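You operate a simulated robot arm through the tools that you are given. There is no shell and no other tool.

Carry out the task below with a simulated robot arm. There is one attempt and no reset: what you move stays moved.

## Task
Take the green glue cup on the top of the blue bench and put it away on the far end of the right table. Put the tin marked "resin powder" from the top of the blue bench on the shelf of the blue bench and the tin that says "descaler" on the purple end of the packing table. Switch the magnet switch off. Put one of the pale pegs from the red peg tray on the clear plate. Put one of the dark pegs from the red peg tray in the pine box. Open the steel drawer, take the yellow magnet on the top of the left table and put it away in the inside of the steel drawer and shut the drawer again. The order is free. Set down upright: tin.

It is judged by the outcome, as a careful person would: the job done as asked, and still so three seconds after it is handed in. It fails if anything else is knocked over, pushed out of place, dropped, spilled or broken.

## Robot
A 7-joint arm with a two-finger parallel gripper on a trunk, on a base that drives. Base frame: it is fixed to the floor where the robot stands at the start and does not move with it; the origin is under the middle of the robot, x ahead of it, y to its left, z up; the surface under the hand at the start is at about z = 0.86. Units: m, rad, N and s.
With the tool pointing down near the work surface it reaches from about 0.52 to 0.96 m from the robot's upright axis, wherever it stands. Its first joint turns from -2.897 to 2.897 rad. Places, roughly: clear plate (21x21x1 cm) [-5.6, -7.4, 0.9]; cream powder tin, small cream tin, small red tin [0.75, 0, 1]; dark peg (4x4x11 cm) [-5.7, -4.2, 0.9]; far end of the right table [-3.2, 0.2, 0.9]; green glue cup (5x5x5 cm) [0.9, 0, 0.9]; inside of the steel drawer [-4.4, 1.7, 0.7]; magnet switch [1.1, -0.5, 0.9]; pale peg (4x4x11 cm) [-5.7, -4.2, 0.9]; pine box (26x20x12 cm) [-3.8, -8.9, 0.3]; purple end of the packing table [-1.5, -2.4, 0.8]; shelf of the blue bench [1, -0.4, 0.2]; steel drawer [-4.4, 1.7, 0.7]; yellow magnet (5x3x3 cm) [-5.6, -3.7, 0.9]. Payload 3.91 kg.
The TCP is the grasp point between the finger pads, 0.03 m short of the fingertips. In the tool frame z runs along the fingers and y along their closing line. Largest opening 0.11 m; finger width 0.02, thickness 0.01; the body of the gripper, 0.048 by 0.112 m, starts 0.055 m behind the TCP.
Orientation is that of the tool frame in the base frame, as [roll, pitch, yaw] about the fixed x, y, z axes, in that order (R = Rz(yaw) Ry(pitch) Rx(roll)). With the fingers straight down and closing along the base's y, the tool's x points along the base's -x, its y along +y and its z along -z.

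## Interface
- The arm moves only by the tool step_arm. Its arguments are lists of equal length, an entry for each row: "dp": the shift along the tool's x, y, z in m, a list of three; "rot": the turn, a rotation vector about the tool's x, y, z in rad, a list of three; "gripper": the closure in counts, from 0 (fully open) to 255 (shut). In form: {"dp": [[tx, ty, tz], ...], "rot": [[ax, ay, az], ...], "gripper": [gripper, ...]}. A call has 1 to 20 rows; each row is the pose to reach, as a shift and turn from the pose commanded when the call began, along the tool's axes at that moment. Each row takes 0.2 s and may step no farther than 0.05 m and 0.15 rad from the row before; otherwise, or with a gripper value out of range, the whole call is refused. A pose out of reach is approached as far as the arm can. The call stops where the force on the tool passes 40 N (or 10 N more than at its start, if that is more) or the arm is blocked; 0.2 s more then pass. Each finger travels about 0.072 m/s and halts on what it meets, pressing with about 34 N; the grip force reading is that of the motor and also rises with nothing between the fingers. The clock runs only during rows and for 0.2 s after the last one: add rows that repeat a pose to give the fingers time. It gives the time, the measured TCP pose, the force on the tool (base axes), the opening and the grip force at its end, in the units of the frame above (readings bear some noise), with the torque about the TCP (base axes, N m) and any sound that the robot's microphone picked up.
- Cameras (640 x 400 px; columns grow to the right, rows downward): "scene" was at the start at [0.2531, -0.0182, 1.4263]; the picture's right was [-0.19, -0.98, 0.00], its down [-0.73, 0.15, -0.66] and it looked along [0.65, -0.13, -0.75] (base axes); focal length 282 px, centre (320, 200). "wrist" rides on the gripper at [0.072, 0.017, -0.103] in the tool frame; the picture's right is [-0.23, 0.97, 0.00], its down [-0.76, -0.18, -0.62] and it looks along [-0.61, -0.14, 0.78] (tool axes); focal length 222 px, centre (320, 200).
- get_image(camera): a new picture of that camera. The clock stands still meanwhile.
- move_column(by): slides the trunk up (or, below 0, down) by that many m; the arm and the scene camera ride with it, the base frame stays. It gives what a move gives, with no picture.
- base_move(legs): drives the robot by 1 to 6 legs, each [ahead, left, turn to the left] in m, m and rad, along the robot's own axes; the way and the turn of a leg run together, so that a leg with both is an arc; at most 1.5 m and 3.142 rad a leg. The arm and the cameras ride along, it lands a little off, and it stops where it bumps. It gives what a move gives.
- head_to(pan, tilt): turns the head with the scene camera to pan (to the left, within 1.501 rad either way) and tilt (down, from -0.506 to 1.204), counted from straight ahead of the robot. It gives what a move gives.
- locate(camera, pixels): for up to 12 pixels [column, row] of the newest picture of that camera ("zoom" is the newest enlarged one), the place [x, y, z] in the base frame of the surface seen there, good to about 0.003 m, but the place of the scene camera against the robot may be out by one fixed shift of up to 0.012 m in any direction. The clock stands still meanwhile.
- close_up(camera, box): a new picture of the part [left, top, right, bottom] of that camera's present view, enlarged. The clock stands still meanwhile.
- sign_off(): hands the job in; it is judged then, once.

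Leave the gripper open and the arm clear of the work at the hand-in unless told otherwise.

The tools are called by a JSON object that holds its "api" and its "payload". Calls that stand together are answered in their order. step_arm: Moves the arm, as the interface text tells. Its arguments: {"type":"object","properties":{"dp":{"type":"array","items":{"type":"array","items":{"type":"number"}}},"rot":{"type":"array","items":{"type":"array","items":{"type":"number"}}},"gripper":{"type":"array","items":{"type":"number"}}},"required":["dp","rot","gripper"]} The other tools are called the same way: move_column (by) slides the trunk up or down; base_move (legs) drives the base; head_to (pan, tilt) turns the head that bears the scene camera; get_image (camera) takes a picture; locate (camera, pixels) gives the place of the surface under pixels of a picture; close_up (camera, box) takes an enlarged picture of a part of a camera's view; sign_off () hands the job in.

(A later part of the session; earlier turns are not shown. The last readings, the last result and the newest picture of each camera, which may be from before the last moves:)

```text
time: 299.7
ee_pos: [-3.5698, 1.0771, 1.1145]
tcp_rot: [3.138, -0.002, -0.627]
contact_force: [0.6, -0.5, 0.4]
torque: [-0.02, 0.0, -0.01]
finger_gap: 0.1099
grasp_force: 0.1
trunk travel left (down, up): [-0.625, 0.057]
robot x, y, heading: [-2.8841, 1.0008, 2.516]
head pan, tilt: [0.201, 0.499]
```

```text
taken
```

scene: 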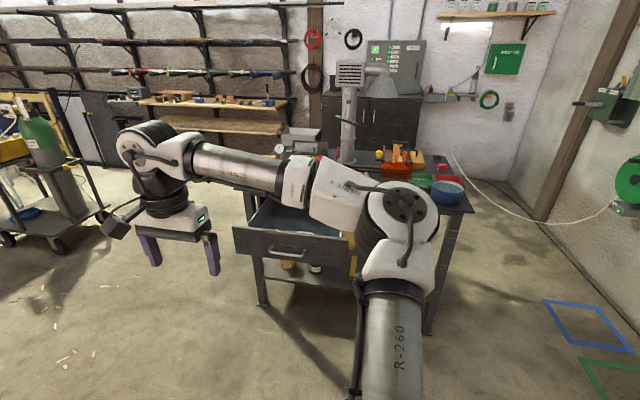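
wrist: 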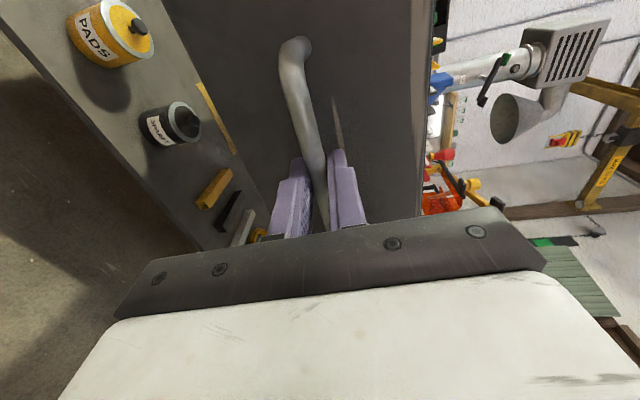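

The tool is back to normal and the drawer stays open. I pull the arm in front of me, then drive back along the corridor toward the other side of the tables.

{"api": "step_arm", "payload": {"dp": [[0, -0.045, 0], [0, -0.09, 0], [0, -0.135, 0], [0, -0.18, 0], [0, -0.225, 0], [0, -0.27, 0], [0, -0.315, 0], [0, -0.35, 0], [0, -0.35, 0]], "rot": [[0, 0, 0], [0, 0, 0], [0, 0, 0], [0, 0, 0], [0, 0, 0], [0, 0, 0], [0, 0, 0], [0, 0, 0], [0, 0, 0]], "gripper": [0, 0, 0, 0, 0, 0, 0, 0, 0]}}

{"api": "base_move", "payload": {"legs": [[-0.87, -0.053, 0], [-0.87, -0.053, 0]]}}

{"api": "head_to", "payload": {"pan": 1.2, "tilt": 0.3}}

{"api": "get_image", "payload": {"camera": "scene"}}

```text
time: 301.7
ee_pos: [-3.3664, 1.3587, 1.1156]
tcp_rot: [3.141, 0.0, -0.628]
contact_force: [0.5, -0.7, 0.2]
torque: [0.01, 0.02, 0.01]
finger_gap: 0.1103
grasp_force: 0.1
trunk travel left (down, up): [-0.625, 0.057]
robot x, y, heading: [-2.8883, 0.999, 2.514]
head pan, tilt: [0.201, 0.499]
```

```text
time: 310.4
ee_pos: [-1.9066, 0.4442, 1.1148]
tcp_rot: [3.138, 0.0, -0.641]
contact_force: [-1.0, -0.4, -0.1]
torque: [0.0, -0.02, 0.02]
finger_gap: 0.1101
grasp_force: 0.1
trunk travel left (down, up): [-0.625, 0.057]
robot x, y, heading: [-1.4312, 0.0818, 2.504]
head pan, tilt: [0.201, 0.499]
```

```text
time: 311.7
ee_pos: [-1.9074, 0.4453, 1.1157]
tcp_rot: [3.139, -0.001, -0.64]
contact_force: [0.1, 0.0, 0.4]
torque: [-0.02, -0.01, 0.02]
finger_gap: 0.1102
grasp_force: 0.0
trunk travel left (down, up): [-0.625, 0.057]
robot x, y, heading: [-1.4334, 0.0852, 2.504]
head pan, tilt: [1.201, 0.3]
```

```text
taken
```

scene: 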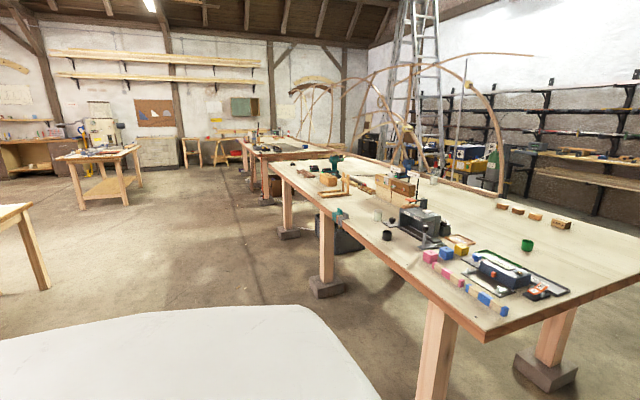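

The aisle along the tables is free; the cup stands on the right table's end. I locate the further tables.

{"api": "locate", "payload": {"camera": "scene", "pixels": [[100, 155], [140, 150], [70, 158], [300, 152], [245, 148], [275, 155], [260, 160], [100, 210], [240, 180], [130, 195], [20, 210], [285, 160]]}}

{"api": "close_up", "payload": {"camera": "scene", "box": [40, 110, 360, 220]}}

```text
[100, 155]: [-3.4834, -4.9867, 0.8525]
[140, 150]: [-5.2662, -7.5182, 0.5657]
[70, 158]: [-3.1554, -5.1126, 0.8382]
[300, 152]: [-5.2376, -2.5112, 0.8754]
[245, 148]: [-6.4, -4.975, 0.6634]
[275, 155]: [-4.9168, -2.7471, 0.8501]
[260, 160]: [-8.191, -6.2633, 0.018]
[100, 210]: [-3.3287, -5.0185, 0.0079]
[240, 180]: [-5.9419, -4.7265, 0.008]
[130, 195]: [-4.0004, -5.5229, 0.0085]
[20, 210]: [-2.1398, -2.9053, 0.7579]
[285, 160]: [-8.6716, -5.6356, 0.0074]
```

```text
2.00 times, centred on (200, 165) of scene
```

zoom: 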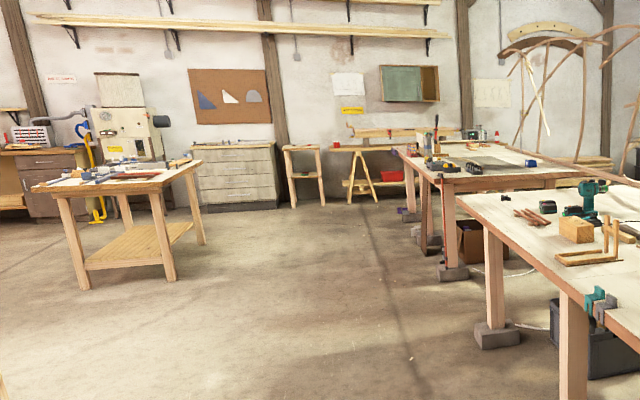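

I strafe left along the aisle in steps of 1.35 m to the left table.

{"api": "base_move", "payload": {"legs": [[0, 1.35, 0], [0, 1.35, 0], [0, 1.35, 0]]}}

{"api": "head_to", "payload": {"pan": 0.7, "tilt": 0.5}}

{"api": "get_image", "payload": {"camera": "scene"}}

```text
time: 343.1
ee_pos: [-4.2472, -2.9058, 1.1145]
tcp_rot: [3.138, 0.001, -0.613]
contact_force: [0.0, -0.7, 0.1]
torque: [-0.03, -0.03, -0.01]
finger_gap: 0.1102
grasp_force: 0.1
trunk travel left (down, up): [-0.625, 0.057]
robot x, y, heading: [-3.7673, -3.2617, 2.533]
head pan, tilt: [1.201, 0.3]
```

```text
time: 344.0
ee_pos: [-4.2477, -2.9071, 1.1145]
tcp_rot: [3.139, -0.002, -0.612]
contact_force: [0.8, -0.2, 0.1]
torque: [-0.02, 0.01, 0.0]
finger_gap: 0.1099
grasp_force: 0.0
trunk travel left (down, up): [-0.625, 0.057]
robot x, y, heading: [-3.7612, -3.2542, 2.532]
head pan, tilt: [0.7, 0.499]
```

```text
taken
```

scene: 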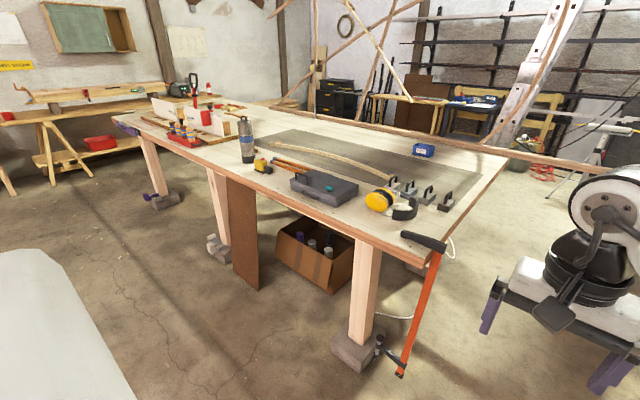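

Here is the left table: red tray at (185,135), and various items. I zoom in to find the yellow magnet and the peg tray.

{"api": "close_up", "payload": {"camera": "scene", "box": [130, 80, 290, 190]}}

{"api": "close_up", "payload": {"camera": "scene", "box": [230, 120, 470, 250]}}

```text
3.64 times, centred on (210, 135) of scene
```

zoom: 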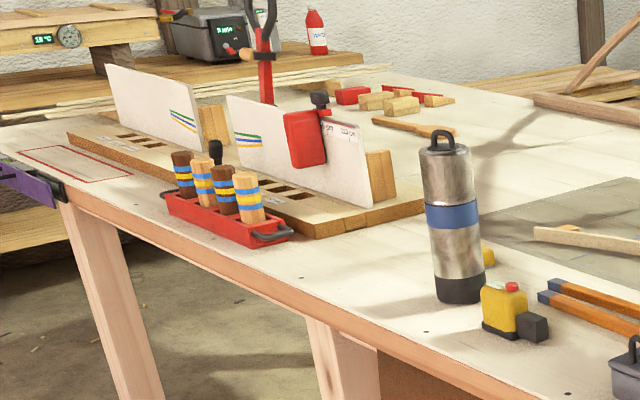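

```text
2.67 times, centred on (350, 185) of scene
```

zoom: 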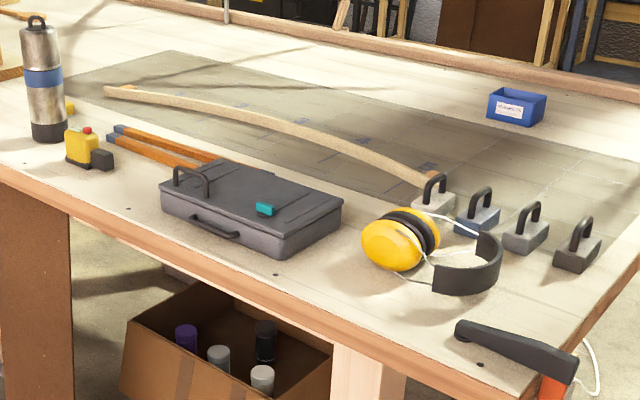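

I see a yellow block with red cap and black part at scene (261,165), and another small yellow thing behind the flask at (256,150). I locate them and the tray.

{"api": "locate", "payload": {"camera": "scene", "pixels": [[261, 165], [256, 150], [268, 168], [247, 140], [248, 160], [185, 137], [175, 125], [205, 148], [168, 133], [193, 190], [330, 215], [400, 240]]}}

{"api": "close_up", "payload": {"camera": "scene", "box": [235, 130, 285, 180]}}

```text
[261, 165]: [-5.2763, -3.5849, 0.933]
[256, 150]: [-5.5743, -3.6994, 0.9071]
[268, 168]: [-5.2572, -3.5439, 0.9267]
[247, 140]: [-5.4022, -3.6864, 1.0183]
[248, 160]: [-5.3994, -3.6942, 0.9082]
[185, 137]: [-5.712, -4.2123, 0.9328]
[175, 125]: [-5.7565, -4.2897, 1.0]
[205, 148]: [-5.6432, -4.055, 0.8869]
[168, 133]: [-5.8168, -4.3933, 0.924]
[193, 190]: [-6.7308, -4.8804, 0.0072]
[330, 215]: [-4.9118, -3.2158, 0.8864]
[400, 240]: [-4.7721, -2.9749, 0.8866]
```

```text
8.00 times, centred on (260, 155) of scene
```

zoom: 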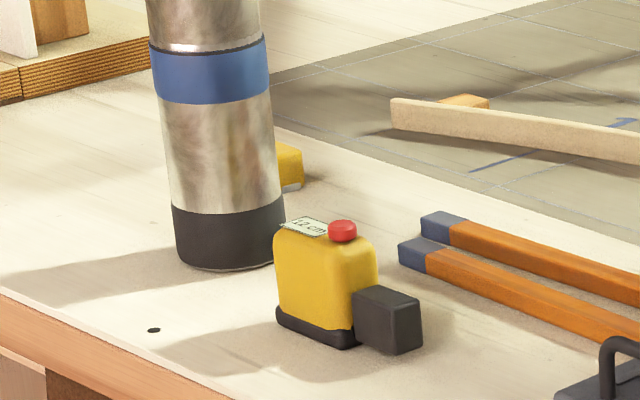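

The yellow magnet is the small block behind the flask at (−5.574,−3.70). The other is a gauge. I drive to a place facing both magnet and peg tray: strafe left 1.63 m, then 0.37 m ahead.

{"api": "base_move", "payload": {"legs": [[0, 1.2, 0], [0, 0.43, 0], [0.35, 0, 0]]}}

{"api": "head_to", "payload": {"pan": 0.0, "tilt": 0.75}}

{"api": "get_image", "payload": {"camera": "scene"}}

{"api": "get_image", "payload": {"camera": "wrist"}}

```text
time: 359.1
ee_pos: [-5.4942, -4.0747, 1.1153]
tcp_rot: [3.138, -0.001, -0.595]
contact_force: [0.0, 0.6, 0.1]
torque: [0.01, 0.0, -0.02]
finger_gap: 0.11
grasp_force: 0.1
trunk travel left (down, up): [-0.625, 0.057]
robot x, y, heading: [-5.0056, -4.415, 2.556]
head pan, tilt: [0.7, 0.499]
```

```text
time: 360.2
ee_pos: [-5.4939, -4.0742, 1.1168]
tcp_rot: [3.139, 0.0, -0.596]
contact_force: [0.3, -0.2, 1.1]
torque: [0.0, 0.01, -0.01]
finger_gap: 0.11
grasp_force: 0.0
trunk travel left (down, up): [-0.625, 0.057]
robot x, y, heading: [-5.0049, -4.4177, 2.552]
head pan, tilt: [0.0, 0.75]
```

```text
taken
```

scene: 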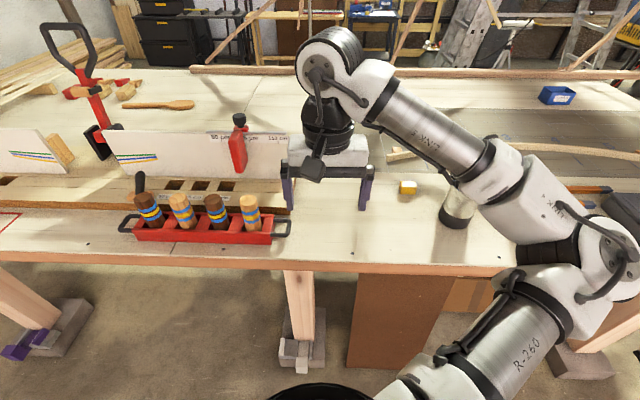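

```text
taken
```

wrist: 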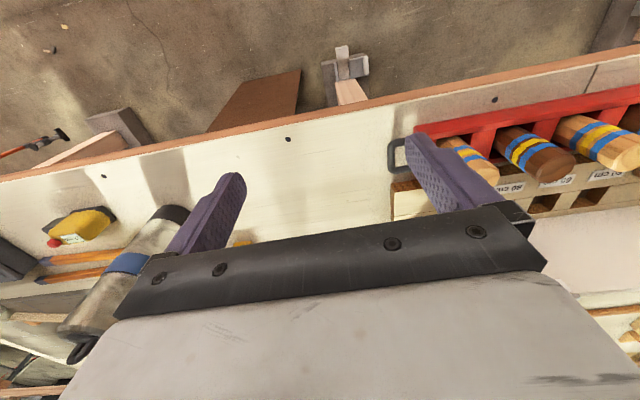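

The magnet is at (408,187), yellow with a pale underside; the pegs stand in the red tray at left. I zoom and locate the magnet and flask.

{"api": "close_up", "payload": {"camera": "scene", "box": [385, 165, 485, 240]}}

{"api": "locate", "payload": {"camera": "scene", "pixels": [[408, 184], [402, 182], [415, 184], [408, 191], [401, 190], [415, 192], [455, 210], [470, 180], [400, 205], [145, 185], [182, 195], [250, 195]]}}

```text
5.33 times, centred on (435, 202) of scene
```

zoom: 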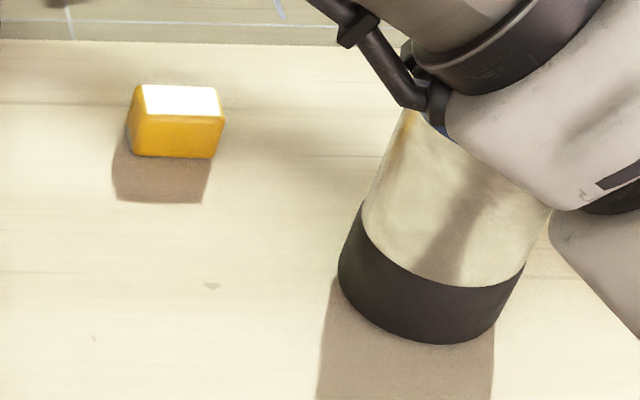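

```text
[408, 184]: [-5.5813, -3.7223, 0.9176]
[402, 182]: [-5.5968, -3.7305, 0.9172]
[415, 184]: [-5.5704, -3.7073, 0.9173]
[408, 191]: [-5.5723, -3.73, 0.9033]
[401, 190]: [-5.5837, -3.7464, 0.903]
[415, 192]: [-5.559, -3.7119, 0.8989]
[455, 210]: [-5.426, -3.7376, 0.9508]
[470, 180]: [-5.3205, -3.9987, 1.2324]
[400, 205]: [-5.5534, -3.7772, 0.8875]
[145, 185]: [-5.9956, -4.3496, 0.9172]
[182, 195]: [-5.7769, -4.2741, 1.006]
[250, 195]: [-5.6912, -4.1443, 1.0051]
```

The magnet lies with its 5 cm side along the table (direction (0.58,0.81)). I check the flask's height with the wrist picture.

{"api": "locate", "payload": {"camera": "wrist", "pixels": [[85, 345], [75, 325], [125, 265], [160, 220], [110, 300], [240, 238], [290, 180], [490, 150], [540, 165], [610, 150]]}}

```text
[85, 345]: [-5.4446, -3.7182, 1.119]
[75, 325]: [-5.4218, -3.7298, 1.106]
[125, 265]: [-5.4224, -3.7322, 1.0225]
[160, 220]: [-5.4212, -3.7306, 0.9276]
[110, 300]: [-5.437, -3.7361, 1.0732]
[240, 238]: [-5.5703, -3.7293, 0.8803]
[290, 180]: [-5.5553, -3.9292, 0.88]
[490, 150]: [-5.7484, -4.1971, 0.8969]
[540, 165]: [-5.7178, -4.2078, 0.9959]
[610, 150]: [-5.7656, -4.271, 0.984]
```

The flask stands 1.12 high, 0.18 m from the magnet. I'll grip the magnet across its 3 cm sides with the camera turned toward the pegs, away from the flask. I raise 9 cm and turn the tool by 1.57.

{"api": "step_arm", "payload": {"dp": [[0, 0, -0.045], [0, 0, -0.09], [0, 0, -0.09], [0, 0, -0.09], [0, 0, -0.09], [0, 0, -0.09], [0, 0, -0.09], [0, 0, -0.09], [0, 0, -0.09], [0, 0, -0.09], [0, 0, -0.09], [0, 0, -0.09], [0, 0, -0.09]], "rot": [[0, 0, 0], [0, 0, 0.14], [0, 0, 0.28], [0, 0, 0.42], [0, 0, 0.56], [0, 0, 0.7], [0, 0, 0.84], [0, 0, 0.98], [0, 0, 1.12], [0, 0, 1.26], [0, 0, 1.4], [0, 0, 1.54], [0, 0, 1.57]], "gripper": [0, 0, 0, 0, 0, 0, 0, 0, 0, 0, 0, 0, 0]}}

{"api": "get_image", "payload": {"camera": "wrist"}}

```text
time: 363.0
ee_pos: [-5.4945, -4.074, 1.2065]
tcp_rot: [-3.141, -0.003, -2.167]
contact_force: [0.1, -0.5, -0.9]
torque: [0.0, -0.01, 0.0]
finger_gap: 0.1101
grasp_force: 0.0
trunk travel left (down, up): [-0.625, 0.057]
robot x, y, heading: [-5.0042, -4.4168, 2.553]
head pan, tilt: [0.0, 0.75]
```

```text
taken
```

wrist: 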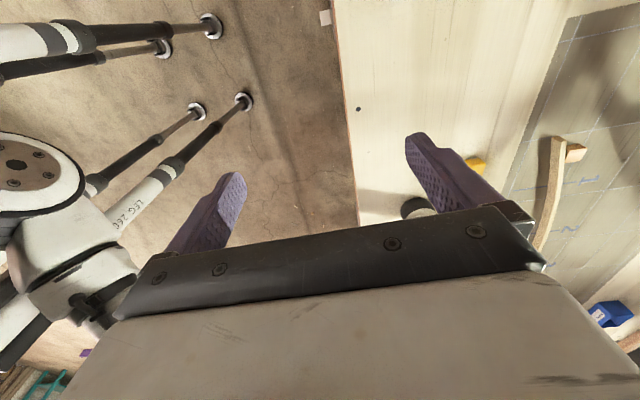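

I move over the magnet at z = 1.2 and look.

{"api": "step_arm", "payload": {"dp": [[-0.0301, 0.0341, 0], [-0.0602, 0.0681, 0], [-0.0903, 0.1022, 0], [-0.1204, 0.1362, 0], [-0.1504, 0.1703, 0], [-0.1805, 0.2043, 0], [-0.2106, 0.2384, 0], [-0.2407, 0.2724, 0], [-0.2407, 0.2724, 0]], "rot": [[0, 0, 0], [0, 0, 0], [0, 0, 0], [0, 0, 0], [0, 0, 0], [0, 0, 0], [0, 0, 0], [0, 0, 0], [0, 0, 0]], "gripper": [0, 0, 0, 0, 0, 0, 0, 0, 0]}}

{"api": "get_image", "payload": {"camera": "wrist"}}

{"api": "get_image", "payload": {"camera": "scene"}}

```text
time: 365.0
ee_pos: [-5.572, -3.7362, 1.2031]
tcp_rot: [-3.141, 0.001, -2.163]
contact_force: [-0.5, 0.2, -0.2]
torque: [0.0, -0.03, -0.01]
finger_gap: 0.1099
grasp_force: 0.1
out of reach, approached as far as the arm can: row 8, 9
trunk travel left (down, up): [-0.625, 0.057]
robot x, y, heading: [-5.0077, -4.4147, 2.552]
head pan, tilt: [0.0, 0.75]
```

```text
taken
```

wrist: 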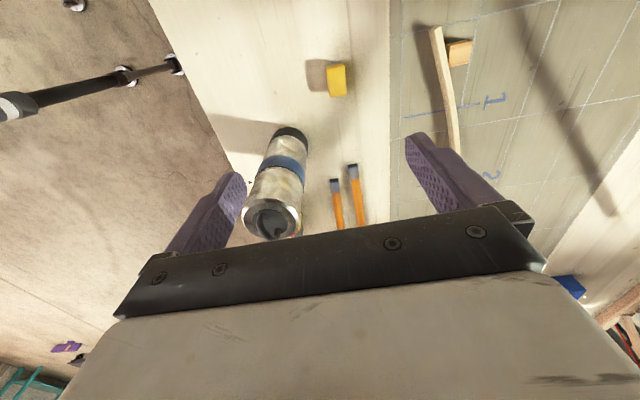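

```text
taken
```

scene: 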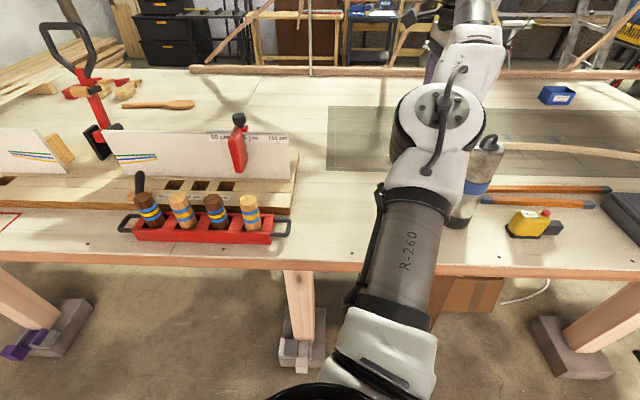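

Slightly short of reach at this height. I locate the magnet with the wrist camera.

{"api": "close_up", "payload": {"camera": "wrist", "box": [300, 50, 370, 110]}}

{"api": "locate", "payload": {"camera": "wrist", "pixels": [[337, 80], [330, 65], [343, 66], [330, 93], [345, 94], [337, 72], [337, 90], [310, 80], [270, 220]]}}

```text
6.67 times, centred on (335, 80) of wrist
```

zoom: 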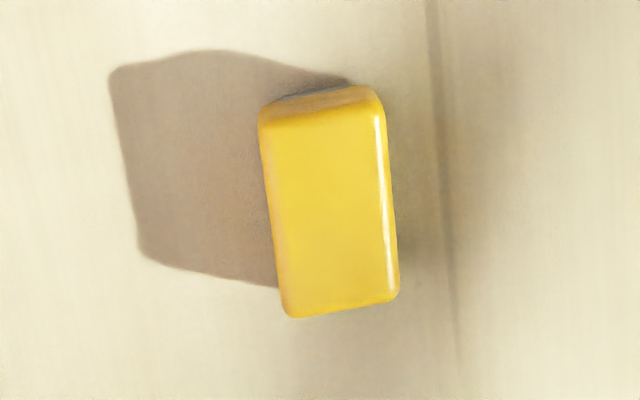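

```text
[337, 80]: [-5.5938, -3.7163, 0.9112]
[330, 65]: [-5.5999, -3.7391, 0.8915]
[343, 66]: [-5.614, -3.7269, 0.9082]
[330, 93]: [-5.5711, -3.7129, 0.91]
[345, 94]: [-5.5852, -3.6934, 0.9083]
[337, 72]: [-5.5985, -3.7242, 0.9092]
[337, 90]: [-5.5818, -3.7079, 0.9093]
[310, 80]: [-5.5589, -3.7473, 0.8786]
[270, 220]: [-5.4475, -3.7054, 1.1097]
```

The magnet's centre is (−5.593, −3.716), top 0.910, turned about 10° from my tool. To have better reach I move the base 8 cm ahead and 15 cm right.

{"api": "base_move", "payload": {"legs": [[0.08, -0.15, 0]]}}

{"api": "get_image", "payload": {"camera": "wrist"}}

```text
time: 366.8
ee_pos: [-5.5545, -3.5665, 1.2035]
tcp_rot: [-3.141, -0.003, -2.168]
contact_force: [0.3, 0.1, -0.1]
torque: [-0.01, -0.01, 0.0]
finger_gap: 0.11
grasp_force: 0.1
trunk travel left (down, up): [-0.625, 0.057]
robot x, y, heading: [-4.9903, -4.2485, 2.551]
head pan, tilt: [0.0, 0.75]
```

```text
taken
```

wrist: 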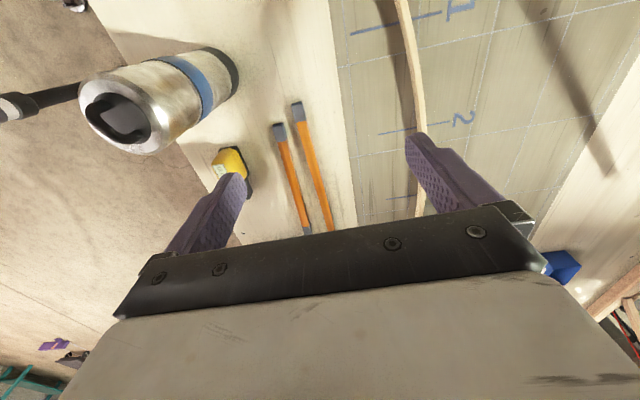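

I move back over the magnet (still at z ≈ 1.2) and turn the tool 0.17 to match it.

{"api": "step_arm", "payload": {"dp": [[0.0362, -0.013, 0], [0.0724, -0.026, 0], [0.1086, -0.0389, 0], [0.1448, -0.0519, 0], [0.1448, -0.0519, 0.03], [0.1448, -0.0519, 0.03]], "rot": [[0, 0, 0.06], [0, 0, 0.12], [0, 0, 0.17], [0, 0, 0.17], [0, 0, 0.17], [0, 0, 0.17]], "gripper": [0, 0, 0, 0, 0, 0]}}

{"api": "get_image", "payload": {"camera": "wrist"}}

```text
time: 368.2
ee_pos: [-5.5924, -3.7189, 1.1756]
tcp_rot: [3.141, -0.001, -2.337]
contact_force: [0.0, -1.4, 0.6]
torque: [-0.01, 0.0, 0.0]
finger_gap: 0.11
grasp_force: 0.0
trunk travel left (down, up): [-0.625, 0.057]
robot x, y, heading: [-4.9915, -4.2466, 2.547]
head pan, tilt: [0.0, 0.75]
```

```text
taken
```

wrist: 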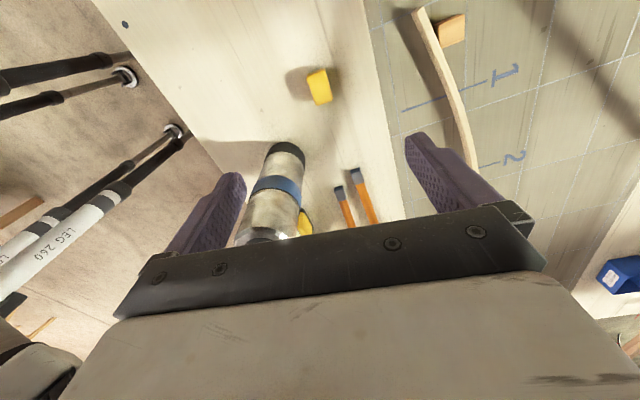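

I re-locate the magnet from here.

{"api": "close_up", "payload": {"camera": "wrist", "box": [285, 55, 355, 115]}}

{"api": "locate", "payload": {"camera": "wrist", "pixels": [[319, 86], [312, 77], [325, 73], [316, 101], [330, 97], [313, 88], [327, 86], [295, 85]]}}

```text
6.67 times, centred on (320, 85) of wrist
```

zoom: 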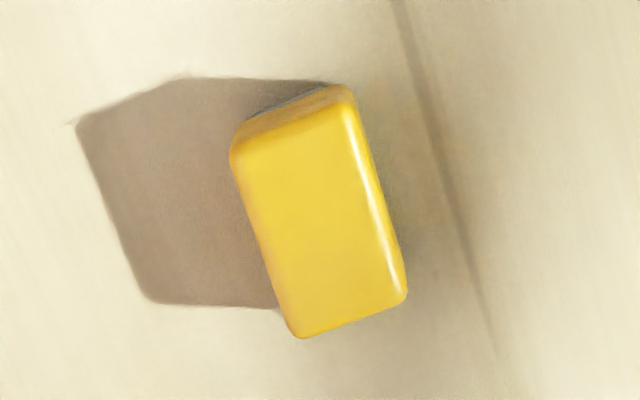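

```text
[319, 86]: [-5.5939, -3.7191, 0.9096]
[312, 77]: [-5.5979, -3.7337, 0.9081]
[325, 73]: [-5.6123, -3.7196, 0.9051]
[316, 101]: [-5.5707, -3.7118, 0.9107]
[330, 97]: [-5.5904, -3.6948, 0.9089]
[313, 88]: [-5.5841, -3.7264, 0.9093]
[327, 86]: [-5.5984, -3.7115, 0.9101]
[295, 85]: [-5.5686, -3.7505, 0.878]
```

Well aligned. I descend to z ≈ 0.915 over the magnet.

{"api": "step_arm", "payload": {"dp": [[-0.0024, 0.001, 0.04], [-0.0024, 0.001, 0.08], [-0.0024, 0.001, 0.12], [-0.0024, 0.001, 0.16], [-0.0024, 0.001, 0.2], [-0.0024, 0.001, 0.23], [-0.0024, 0.001, 0.25], [-0.0024, 0.001, 0.261], [-0.0024, 0.001, 0.261]], "rot": [[0, 0, 0], [0, 0, 0], [0, 0, 0], [0, 0, 0], [0, 0, 0], [0, 0, 0], [0, 0, 0], [0, 0, 0], [0, 0, 0]], "gripper": [0, 0, 0, 0, 0, 0, 0, 0, 0]}}

{"api": "get_image", "payload": {"camera": "wrist"}}

{"api": "get_image", "payload": {"camera": "scene"}}

```text
time: 370.4
ee_pos: [-5.6043, -3.708, 0.9591]
tcp_rot: [3.058, 0.002, -2.333]
contact_force: [-0.3, 0.2, -0.1]
torque: [-0.05, -0.01, -0.03]
finger_gap: 0.1102
grasp_force: 0.1
trunk travel left (down, up): [-0.625, 0.057]
robot x, y, heading: [-4.9906, -4.2492, 2.546]
head pan, tilt: [0.0, 0.75]
stopped in row 9: the arm was blocked; the commanded pose is now the measured one
```

```text
taken
```

wrist: 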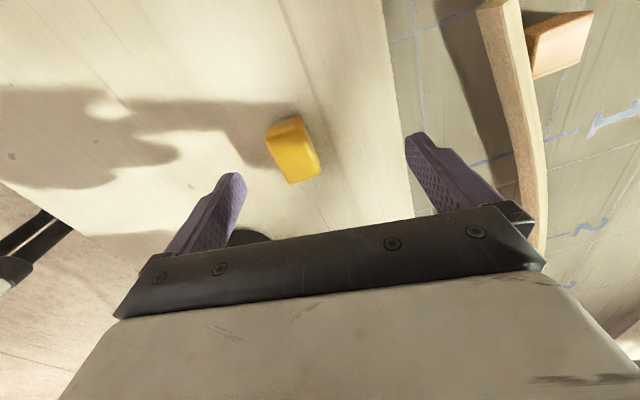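

```text
taken
```

scene: 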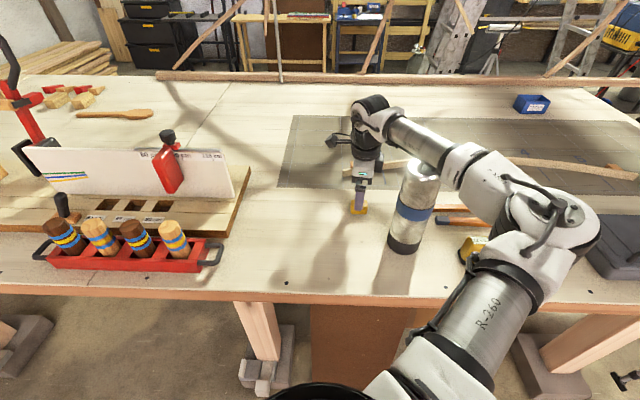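

The arm stopped: my forearm has come onto the flask, which still stands. I raise straight up at once.

{"api": "step_arm", "payload": {"dp": [[0, 0, -0.03], [0, 0, -0.07], [0, 0, -0.11], [0, 0, -0.15], [0, 0, -0.19], [0, 0, -0.23], [0, 0, -0.25], [0, 0, -0.25]], "rot": [[0, 0, 0], [0, 0, 0], [0, 0, 0], [0, 0, 0], [0, 0, 0], [0, 0, 0], [0, 0, 0], [0, 0, 0]], "gripper": [0, 0, 0, 0, 0, 0, 0, 0]}}

{"api": "get_image", "payload": {"camera": "scene"}}

{"api": "get_image", "payload": {"camera": "wrist"}}

```text
time: 372.2
ee_pos: [-5.5936, -3.7178, 1.1926]
tcp_rot: [3.091, -0.003, -2.333]
contact_force: [0.3, 0.1, 0.1]
torque: [-0.01, 0.01, 0.0]
finger_gap: 0.11
grasp_force: 0.1
trunk travel left (down, up): [-0.625, 0.057]
robot x, y, heading: [-4.9881, -4.2517, 2.553]
head pan, tilt: [0.0, 0.75]
```

```text
taken
```

scene: 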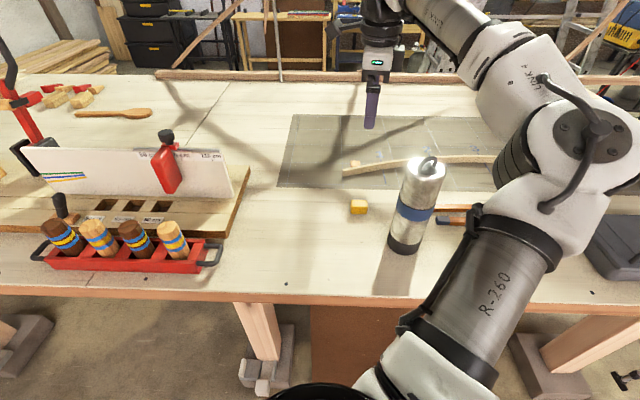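

```text
taken
```

wrist: 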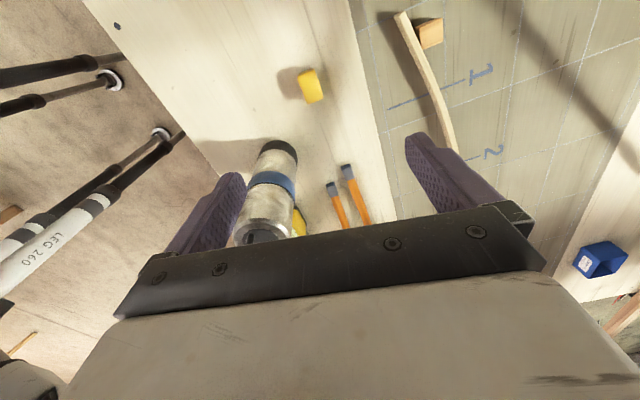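

The flask still stands. I check whether it moved compared with before.

{"api": "locate", "payload": {"camera": "scene", "pixels": [[405, 247], [392, 240], [420, 245], [412, 215], [400, 210], [430, 215], [425, 170], [359, 205], [359, 211]]}}

{"api": "close_up", "payload": {"camera": "scene", "box": [340, 140, 470, 270]}}

```text
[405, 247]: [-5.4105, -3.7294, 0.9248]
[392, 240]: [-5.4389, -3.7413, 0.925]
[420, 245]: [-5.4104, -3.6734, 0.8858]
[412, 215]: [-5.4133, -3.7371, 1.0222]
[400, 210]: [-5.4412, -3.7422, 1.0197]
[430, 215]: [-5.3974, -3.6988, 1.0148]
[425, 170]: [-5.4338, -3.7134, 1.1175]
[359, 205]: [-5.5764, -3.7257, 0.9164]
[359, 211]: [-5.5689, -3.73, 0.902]
```

```text
3.08 times, centred on (405, 205) of scene
```

zoom: 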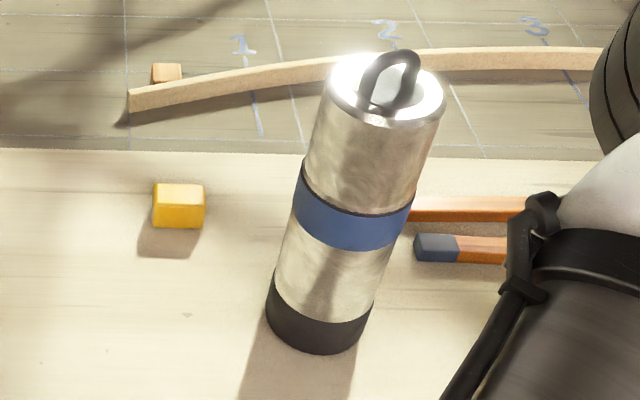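

The flask is where it was. I move the base 0.31 m left so the forearm will pass clear of it.

{"api": "base_move", "payload": {"legs": [[0.02, 0.31, 0]]}}

{"api": "get_image", "payload": {"camera": "scene"}}

```text
time: 375.1
ee_pos: [-5.7804, -3.962, 1.1932]
tcp_rot: [3.094, -0.002, -2.33]
contact_force: [-0.1, -0.3, -0.4]
torque: [-0.01, 0.02, 0.03]
finger_gap: 0.1102
grasp_force: 0.1
trunk travel left (down, up): [-0.625, 0.057]
robot x, y, heading: [-5.1764, -4.4919, 2.557]
head pan, tilt: [0.0, 0.75]
```

```text
taken
```

scene: 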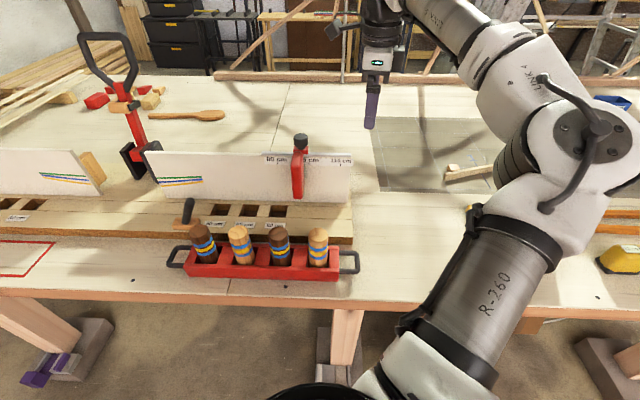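

I move back over the magnet at z ≈ 1.19 and level the tool.

{"api": "step_arm", "payload": {"dp": [[-0.0385, 0.004, 0], [-0.0771, 0.0079, 0], [-0.1156, 0.0119, 0], [-0.1541, 0.0159, 0], [-0.1926, 0.0198, 0], [-0.2312, 0.0238, 0], [-0.2697, 0.0277, 0], [-0.3082, 0.0317, 0], [-0.3082, 0.0317, 0.03], [-0.3082, 0.0317, 0.03]], "rot": [[0.0476, 0, 0], [0.0476, 0, 0], [0.0476, 0, 0], [0.0476, 0, 0], [0.0476, 0, 0], [0.0476, 0, 0], [0.0476, 0, 0], [0.0476, 0, 0], [0.0476, 0, 0], [0.0476, 0, 0]], "gripper": [0, 0, 0, 0, 0, 0, 0, 0, 0, 0]}}

{"api": "get_image", "payload": {"camera": "scene"}}

{"api": "get_image", "payload": {"camera": "wrist"}}

```text
time: 377.4
ee_pos: [-5.5924, -3.7174, 1.164]
tcp_rot: [3.139, -0.002, -2.33]
contact_force: [1.0, 0.0, -0.4]
torque: [-0.03, 0.04, 0.0]
finger_gap: 0.11
grasp_force: 0.0
out of reach, approached as far as the arm can: row 8
trunk travel left (down, up): [-0.625, 0.057]
robot x, y, heading: [-5.1721, -4.4914, 2.55]
head pan, tilt: [0.0, 0.75]
```

```text
taken
```

scene: 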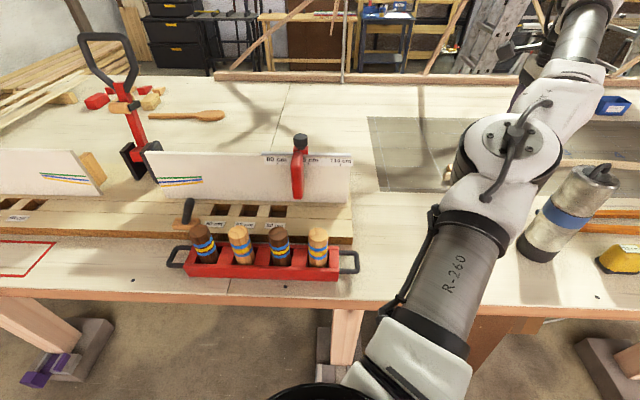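

```text
taken
```

wrist: 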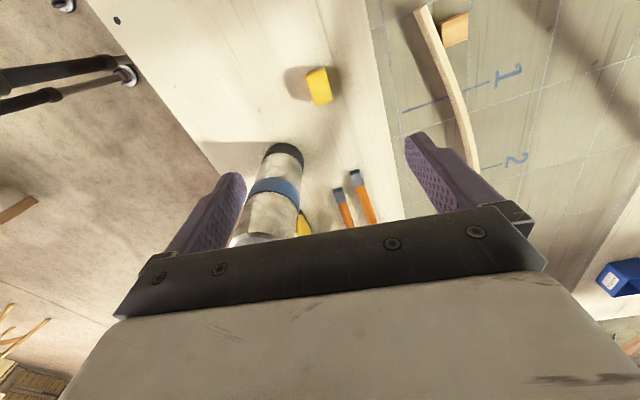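

The arm now passes to the left of the flask. I locate elbow and forearm points to be sure.

{"api": "locate", "payload": {"camera": "scene", "pixels": [[515, 135], [460, 240], [530, 165], [570, 60], [555, 95], [420, 350], [590, 180], [540, 245]]}}

```text
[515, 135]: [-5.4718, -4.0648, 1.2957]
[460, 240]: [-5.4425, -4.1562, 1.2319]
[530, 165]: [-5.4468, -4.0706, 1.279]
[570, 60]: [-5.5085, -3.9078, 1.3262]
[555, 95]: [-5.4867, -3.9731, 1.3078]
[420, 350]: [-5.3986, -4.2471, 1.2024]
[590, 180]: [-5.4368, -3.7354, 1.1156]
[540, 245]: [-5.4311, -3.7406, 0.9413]
```

Forearm and wrist are at least 0.15 m from the flask. I descend again over the magnet.

{"api": "step_arm", "payload": {"dp": [[-0.001, 0, 0.04], [-0.001, 0, 0.08], [-0.001, 0, 0.12], [-0.001, 0, 0.16], [-0.001, 0, 0.2], [-0.001, 0, 0.2]], "rot": [[0, 0, 0], [0, 0, 0], [0, 0, 0], [0, 0, 0], [0, 0, 0], [0, 0, 0]], "gripper": [0, 0, 0, 0, 0, 0]}}

{"api": "get_image", "payload": {"camera": "scene"}}

{"api": "get_image", "payload": {"camera": "wrist"}}

```text
time: 378.8
ee_pos: [-5.6062, -3.6771, 0.966]
tcp_rot: [3.139, -0.002, -2.33]
contact_force: [-0.5, -0.5, 0.0]
torque: [0.04, -0.01, 0.01]
finger_gap: 0.1099
grasp_force: 0.1
out of reach, approached as far as the arm can: row 1, 2, 3, 4, 5, 6
trunk travel left (down, up): [-0.625, 0.057]
robot x, y, heading: [-5.171, -4.4917, 2.554]
head pan, tilt: [0.0, 0.75]
```

```text
taken
```

scene: 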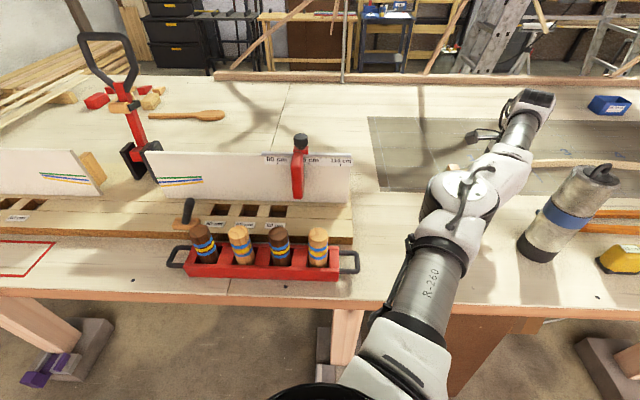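

```text
taken
```

wrist: 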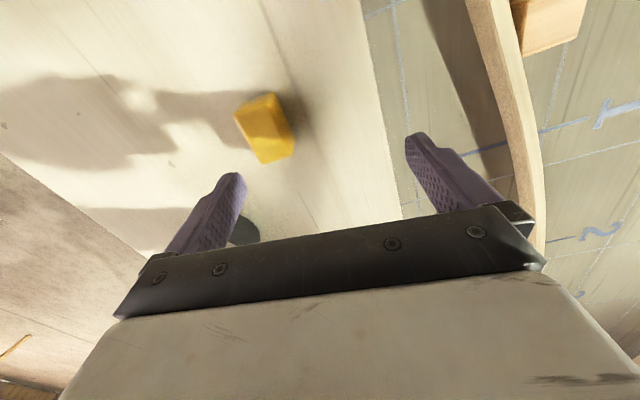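

That pose is near full stretch (the tool missed sideways by 4 cm), so I shouldn't press on. I raise 10 cm, move the base 4 cm ahead and 4 cm right, and try again.

{"api": "step_arm", "payload": {"dp": [[0, 0, -0.03], [0, 0, -0.06], [0, 0, -0.1], [0, 0, -0.1]], "rot": [[0, 0, 0], [0, 0, 0], [0, 0, 0], [0, 0, 0]], "gripper": [0, 0, 0, 0]}}

{"api": "base_move", "payload": {"legs": [[0.045, -0.045, 0]]}}

{"api": "step_arm", "payload": {"dp": [[0, 0, 0], [0, 0, 0]], "rot": [[0, 0, 0], [0, 0, 0]], "gripper": [0, 0]}}

{"api": "get_image", "payload": {"camera": "wrist"}}

```text
time: 379.8
ee_pos: [-5.6017, -3.6909, 1.0676]
tcp_rot: [3.14, -0.002, -2.329]
contact_force: [0.4, 0.1, -0.3]
torque: [0.02, -0.01, -0.01]
finger_gap: 0.11
grasp_force: 0.0
out of reach, approached as far as the arm can: row 1, 2, 3, 4
trunk travel left (down, up): [-0.625, 0.057]
robot x, y, heading: [-5.1727, -4.4923, 2.553]
head pan, tilt: [0.0, 0.75]
```

```text
time: 380.8
ee_pos: [-5.6142, -3.6276, 1.0675]
tcp_rot: [3.139, -0.002, -2.328]
contact_force: [0.2, -0.5, -0.1]
torque: [-0.01, 0.03, 0.0]
finger_gap: 0.11
grasp_force: 0.1
trunk travel left (down, up): [-0.625, 0.057]
robot x, y, heading: [-5.1898, -4.4284, 2.553]
head pan, tilt: [0.0, 0.75]
```

```text
time: 381.4
ee_pos: [-5.6138, -3.6281, 1.0675]
tcp_rot: [3.138, -0.003, -2.33]
contact_force: [0.0, 0.7, -0.2]
torque: [-0.04, 0.01, 0.01]
finger_gap: 0.1097
grasp_force: 0.1
trunk travel left (down, up): [-0.625, 0.057]
robot x, y, heading: [-5.1838, -4.4308, 2.556]
head pan, tilt: [0.0, 0.75]
```

```text
taken
```

wrist: 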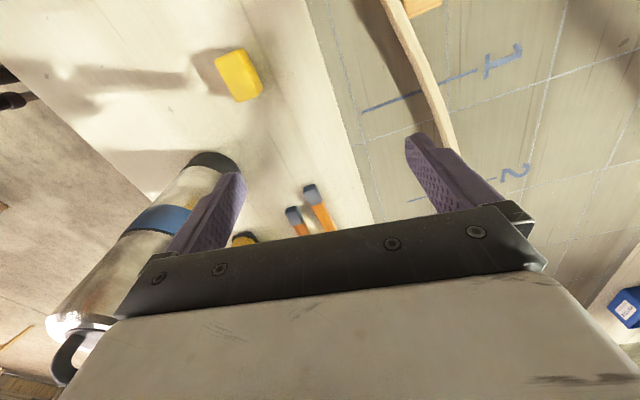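

I command the pose over the magnet from here at the same height and see if it is reached.

{"api": "step_arm", "payload": {"dp": [[0.0163, -0.0257, 0], [0.0326, -0.0513, 0], [0.0489, -0.077, 0], [0.0489, -0.077, 0]], "rot": [[0, 0, 0], [0, 0, 0], [0, 0, 0], [0, 0, 0]], "gripper": [0, 0, 0, 0]}}

{"api": "get_image", "payload": {"camera": "scene"}}

```text
time: 382.4
ee_pos: [-5.6184, -3.6363, 1.0815]
tcp_rot: [3.138, -0.001, -2.33]
contact_force: [-0.8, 0.1, 0.4]
torque: [-0.02, -0.02, 0.0]
finger_gap: 0.1099
grasp_force: 0.1
out of reach, approached as far as the arm can: row 1, 2, 3, 4
trunk travel left (down, up): [-0.625, 0.057]
robot x, y, heading: [-5.186, -4.4285, 2.552]
head pan, tilt: [0.0, 0.75]
```

```text
taken
```

scene: 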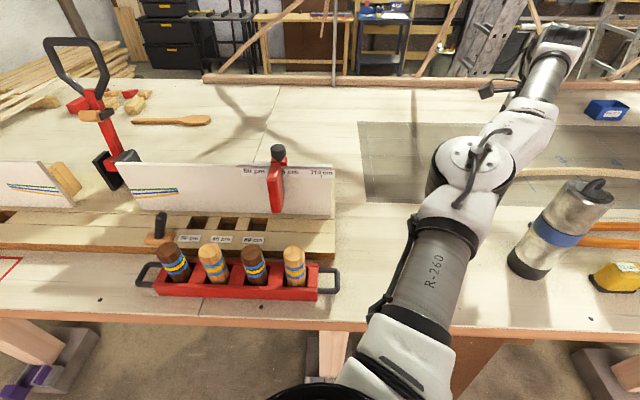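

The arm can't fold in that attitude. I raise it, turn the tool back by 1.56 (camera toward the robot) and will grip the magnet over its 5 cm ends instead.

{"api": "step_arm", "payload": {"dp": [[0, 0, -0.04], [0, 0, -0.08], [0, 0, -0.12], [0, 0, -0.12], [0, 0, -0.12], [0, 0, -0.12], [0, 0, -0.12], [0, 0, -0.12], [0, 0, -0.12], [0, 0, -0.12], [0, 0, -0.12], [0, 0, -0.12], [0, 0, -0.12], [0, 0, -0.12]], "rot": [[0, 0, 0], [0, 0, 0], [0, 0, -0.14], [0, 0, -0.28], [0, 0, -0.42], [0, 0, -0.56], [0, 0, -0.7], [0, 0, -0.84], [0, 0, -0.98], [0, 0, -1.12], [0, 0, -1.26], [0, 0, -1.4], [0, 0, -1.54], [0, 0, -1.562]], "gripper": [0, 0, 0, 0, 0, 0, 0, 0, 0, 0, 0, 0, 0, 0]}}

{"api": "get_image", "payload": {"camera": "scene"}}

{"api": "get_image", "payload": {"camera": "wrist"}}

```text
time: 385.4
ee_pos: [-5.6149, -3.7267, 1.1718]
tcp_rot: [3.14, 0.005, -0.779]
contact_force: [-0.4, -0.4, 0.3]
torque: [0.0, 0.03, 0.0]
finger_gap: 0.11
grasp_force: 0.1
out of reach, approached as far as the arm can: row 1, 2, 3, 4, 5, 6, 7, 8, 9, 10, 11, 12, 13, 14
trunk travel left (down, up): [-0.625, 0.057]
robot x, y, heading: [-5.1866, -4.4263, 2.553]
head pan, tilt: [0.0, 0.75]
```

```text
taken
```

scene: 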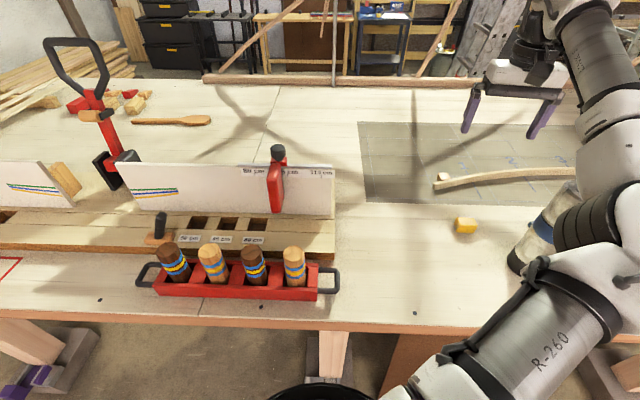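

```text
taken
```

wrist: 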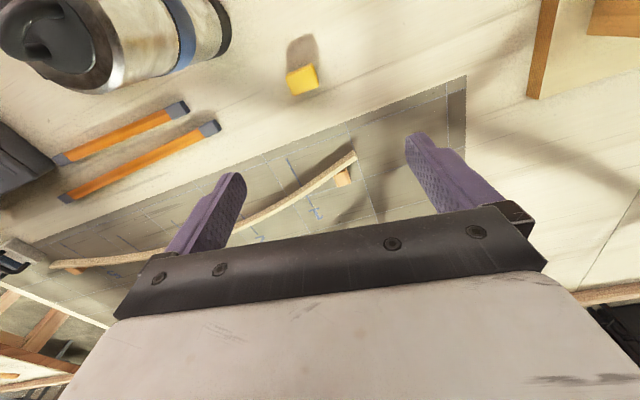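

The elbow swung back to the right, close to the flask in the picture. I check the distance.

{"api": "locate", "payload": {"camera": "scene", "pixels": [[590, 225], [570, 285], [620, 190], [555, 215], [525, 255], [540, 235], [600, 120], [570, 60], [465, 225]]}}

```text
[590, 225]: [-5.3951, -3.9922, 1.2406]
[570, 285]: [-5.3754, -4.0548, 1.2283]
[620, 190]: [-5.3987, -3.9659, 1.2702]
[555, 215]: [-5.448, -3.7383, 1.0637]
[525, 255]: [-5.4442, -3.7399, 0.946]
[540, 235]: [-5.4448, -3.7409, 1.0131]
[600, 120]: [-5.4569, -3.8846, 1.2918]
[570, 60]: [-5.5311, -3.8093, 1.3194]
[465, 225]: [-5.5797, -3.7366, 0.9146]
```

The forearm's axis is about 0.15 m from the flask and above it. I check what pose the arm holds now.

{"api": "step_arm", "payload": {"dp": [[0, 0, 0.02], [0, 0, 0.04], [0, 0, 0.06], [0, 0, 0.06]], "rot": [[0, 0, 0], [0, 0, 0], [0, 0, 0], [0, 0, 0]], "gripper": [0, 0, 0, 0]}}

```text
time: 386.4
ee_pos: [-5.6154, -3.7256, 1.1133]
tcp_rot: [3.14, 0.005, -0.767]
contact_force: [-0.8, 0.2, -0.8]
torque: [0.0, 0.01, 0.02]
finger_gap: 0.1097
grasp_force: 0.0
trunk travel left (down, up): [-0.625, 0.057]
robot x, y, heading: [-5.188, -4.4285, 2.55]
head pan, tilt: [0.0, 0.75]
```

Good, the arm follows exactly again. I move over the magnet and descend halfway to check.

{"api": "step_arm", "payload": {"dp": [[0.0055, -0.0116, 0.0], [0.0109, -0.0232, 0.0], [0.0109, -0.0232, 0.04], [0.0109, -0.0232, 0.08], [0.0109, -0.0232, 0.12], [0.0109, -0.0232, 0.12]], "rot": [[0, 0, 0], [0, 0, 0], [0, 0, 0], [0, 0, 0], [0, 0, 0], [0, 0, 0]], "gripper": [0, 0, 0, 0, 0, 0]}}

{"api": "get_image", "payload": {"camera": "wrist"}}

{"api": "get_image", "payload": {"camera": "scene"}}

```text
time: 387.8
ee_pos: [-5.5925, -3.7141, 0.992]
tcp_rot: [3.139, 0.003, -0.769]
contact_force: [-0.8, -0.4, 0.2]
torque: [0.0, 0.01, 0.01]
finger_gap: 0.1099
grasp_force: 0.0
trunk travel left (down, up): [-0.625, 0.057]
robot x, y, heading: [-5.1898, -4.4272, 2.552]
head pan, tilt: [0.0, 0.75]
```

```text
taken
```

wrist: 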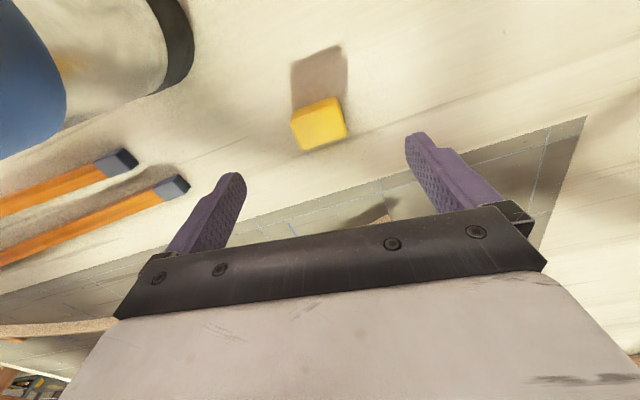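

```text
taken
```

scene: 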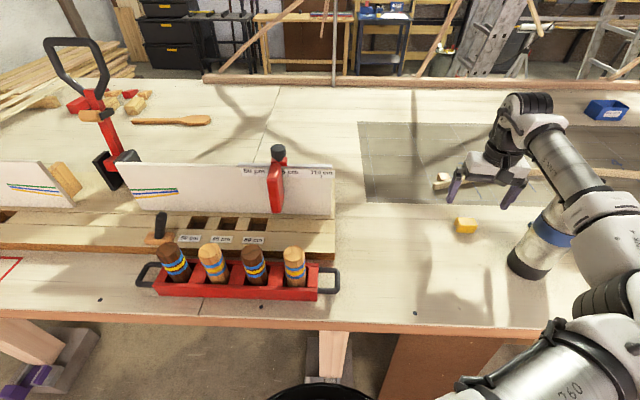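

I check the forearm's distance to the flask at this lower height.

{"api": "locate", "payload": {"camera": "scene", "pixels": [[560, 150], [590, 190], [605, 230], [610, 300], [535, 130], [545, 215], [555, 225], [525, 255], [575, 220], [465, 222], [458, 222], [473, 224]]}}

{"api": "locate", "payload": {"camera": "wrist", "pixels": [[319, 120], [300, 125], [337, 117], [318, 108], [322, 135], [316, 140], [180, 50], [150, 20]]}}

```text
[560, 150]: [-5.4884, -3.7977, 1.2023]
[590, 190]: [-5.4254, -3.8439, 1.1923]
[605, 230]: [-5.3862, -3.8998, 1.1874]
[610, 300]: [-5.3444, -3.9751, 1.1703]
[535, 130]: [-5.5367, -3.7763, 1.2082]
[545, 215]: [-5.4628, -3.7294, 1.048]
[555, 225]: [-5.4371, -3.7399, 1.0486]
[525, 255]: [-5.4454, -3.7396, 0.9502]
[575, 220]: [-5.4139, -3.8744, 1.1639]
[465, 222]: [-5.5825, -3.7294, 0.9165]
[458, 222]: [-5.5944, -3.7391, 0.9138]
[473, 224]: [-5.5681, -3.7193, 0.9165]
```

```text
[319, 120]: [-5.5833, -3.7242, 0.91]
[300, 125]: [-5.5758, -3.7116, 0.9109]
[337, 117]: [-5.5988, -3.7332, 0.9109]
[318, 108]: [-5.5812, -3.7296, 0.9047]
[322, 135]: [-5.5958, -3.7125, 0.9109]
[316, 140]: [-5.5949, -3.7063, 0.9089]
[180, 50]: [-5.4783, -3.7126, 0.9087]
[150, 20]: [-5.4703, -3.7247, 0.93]
```

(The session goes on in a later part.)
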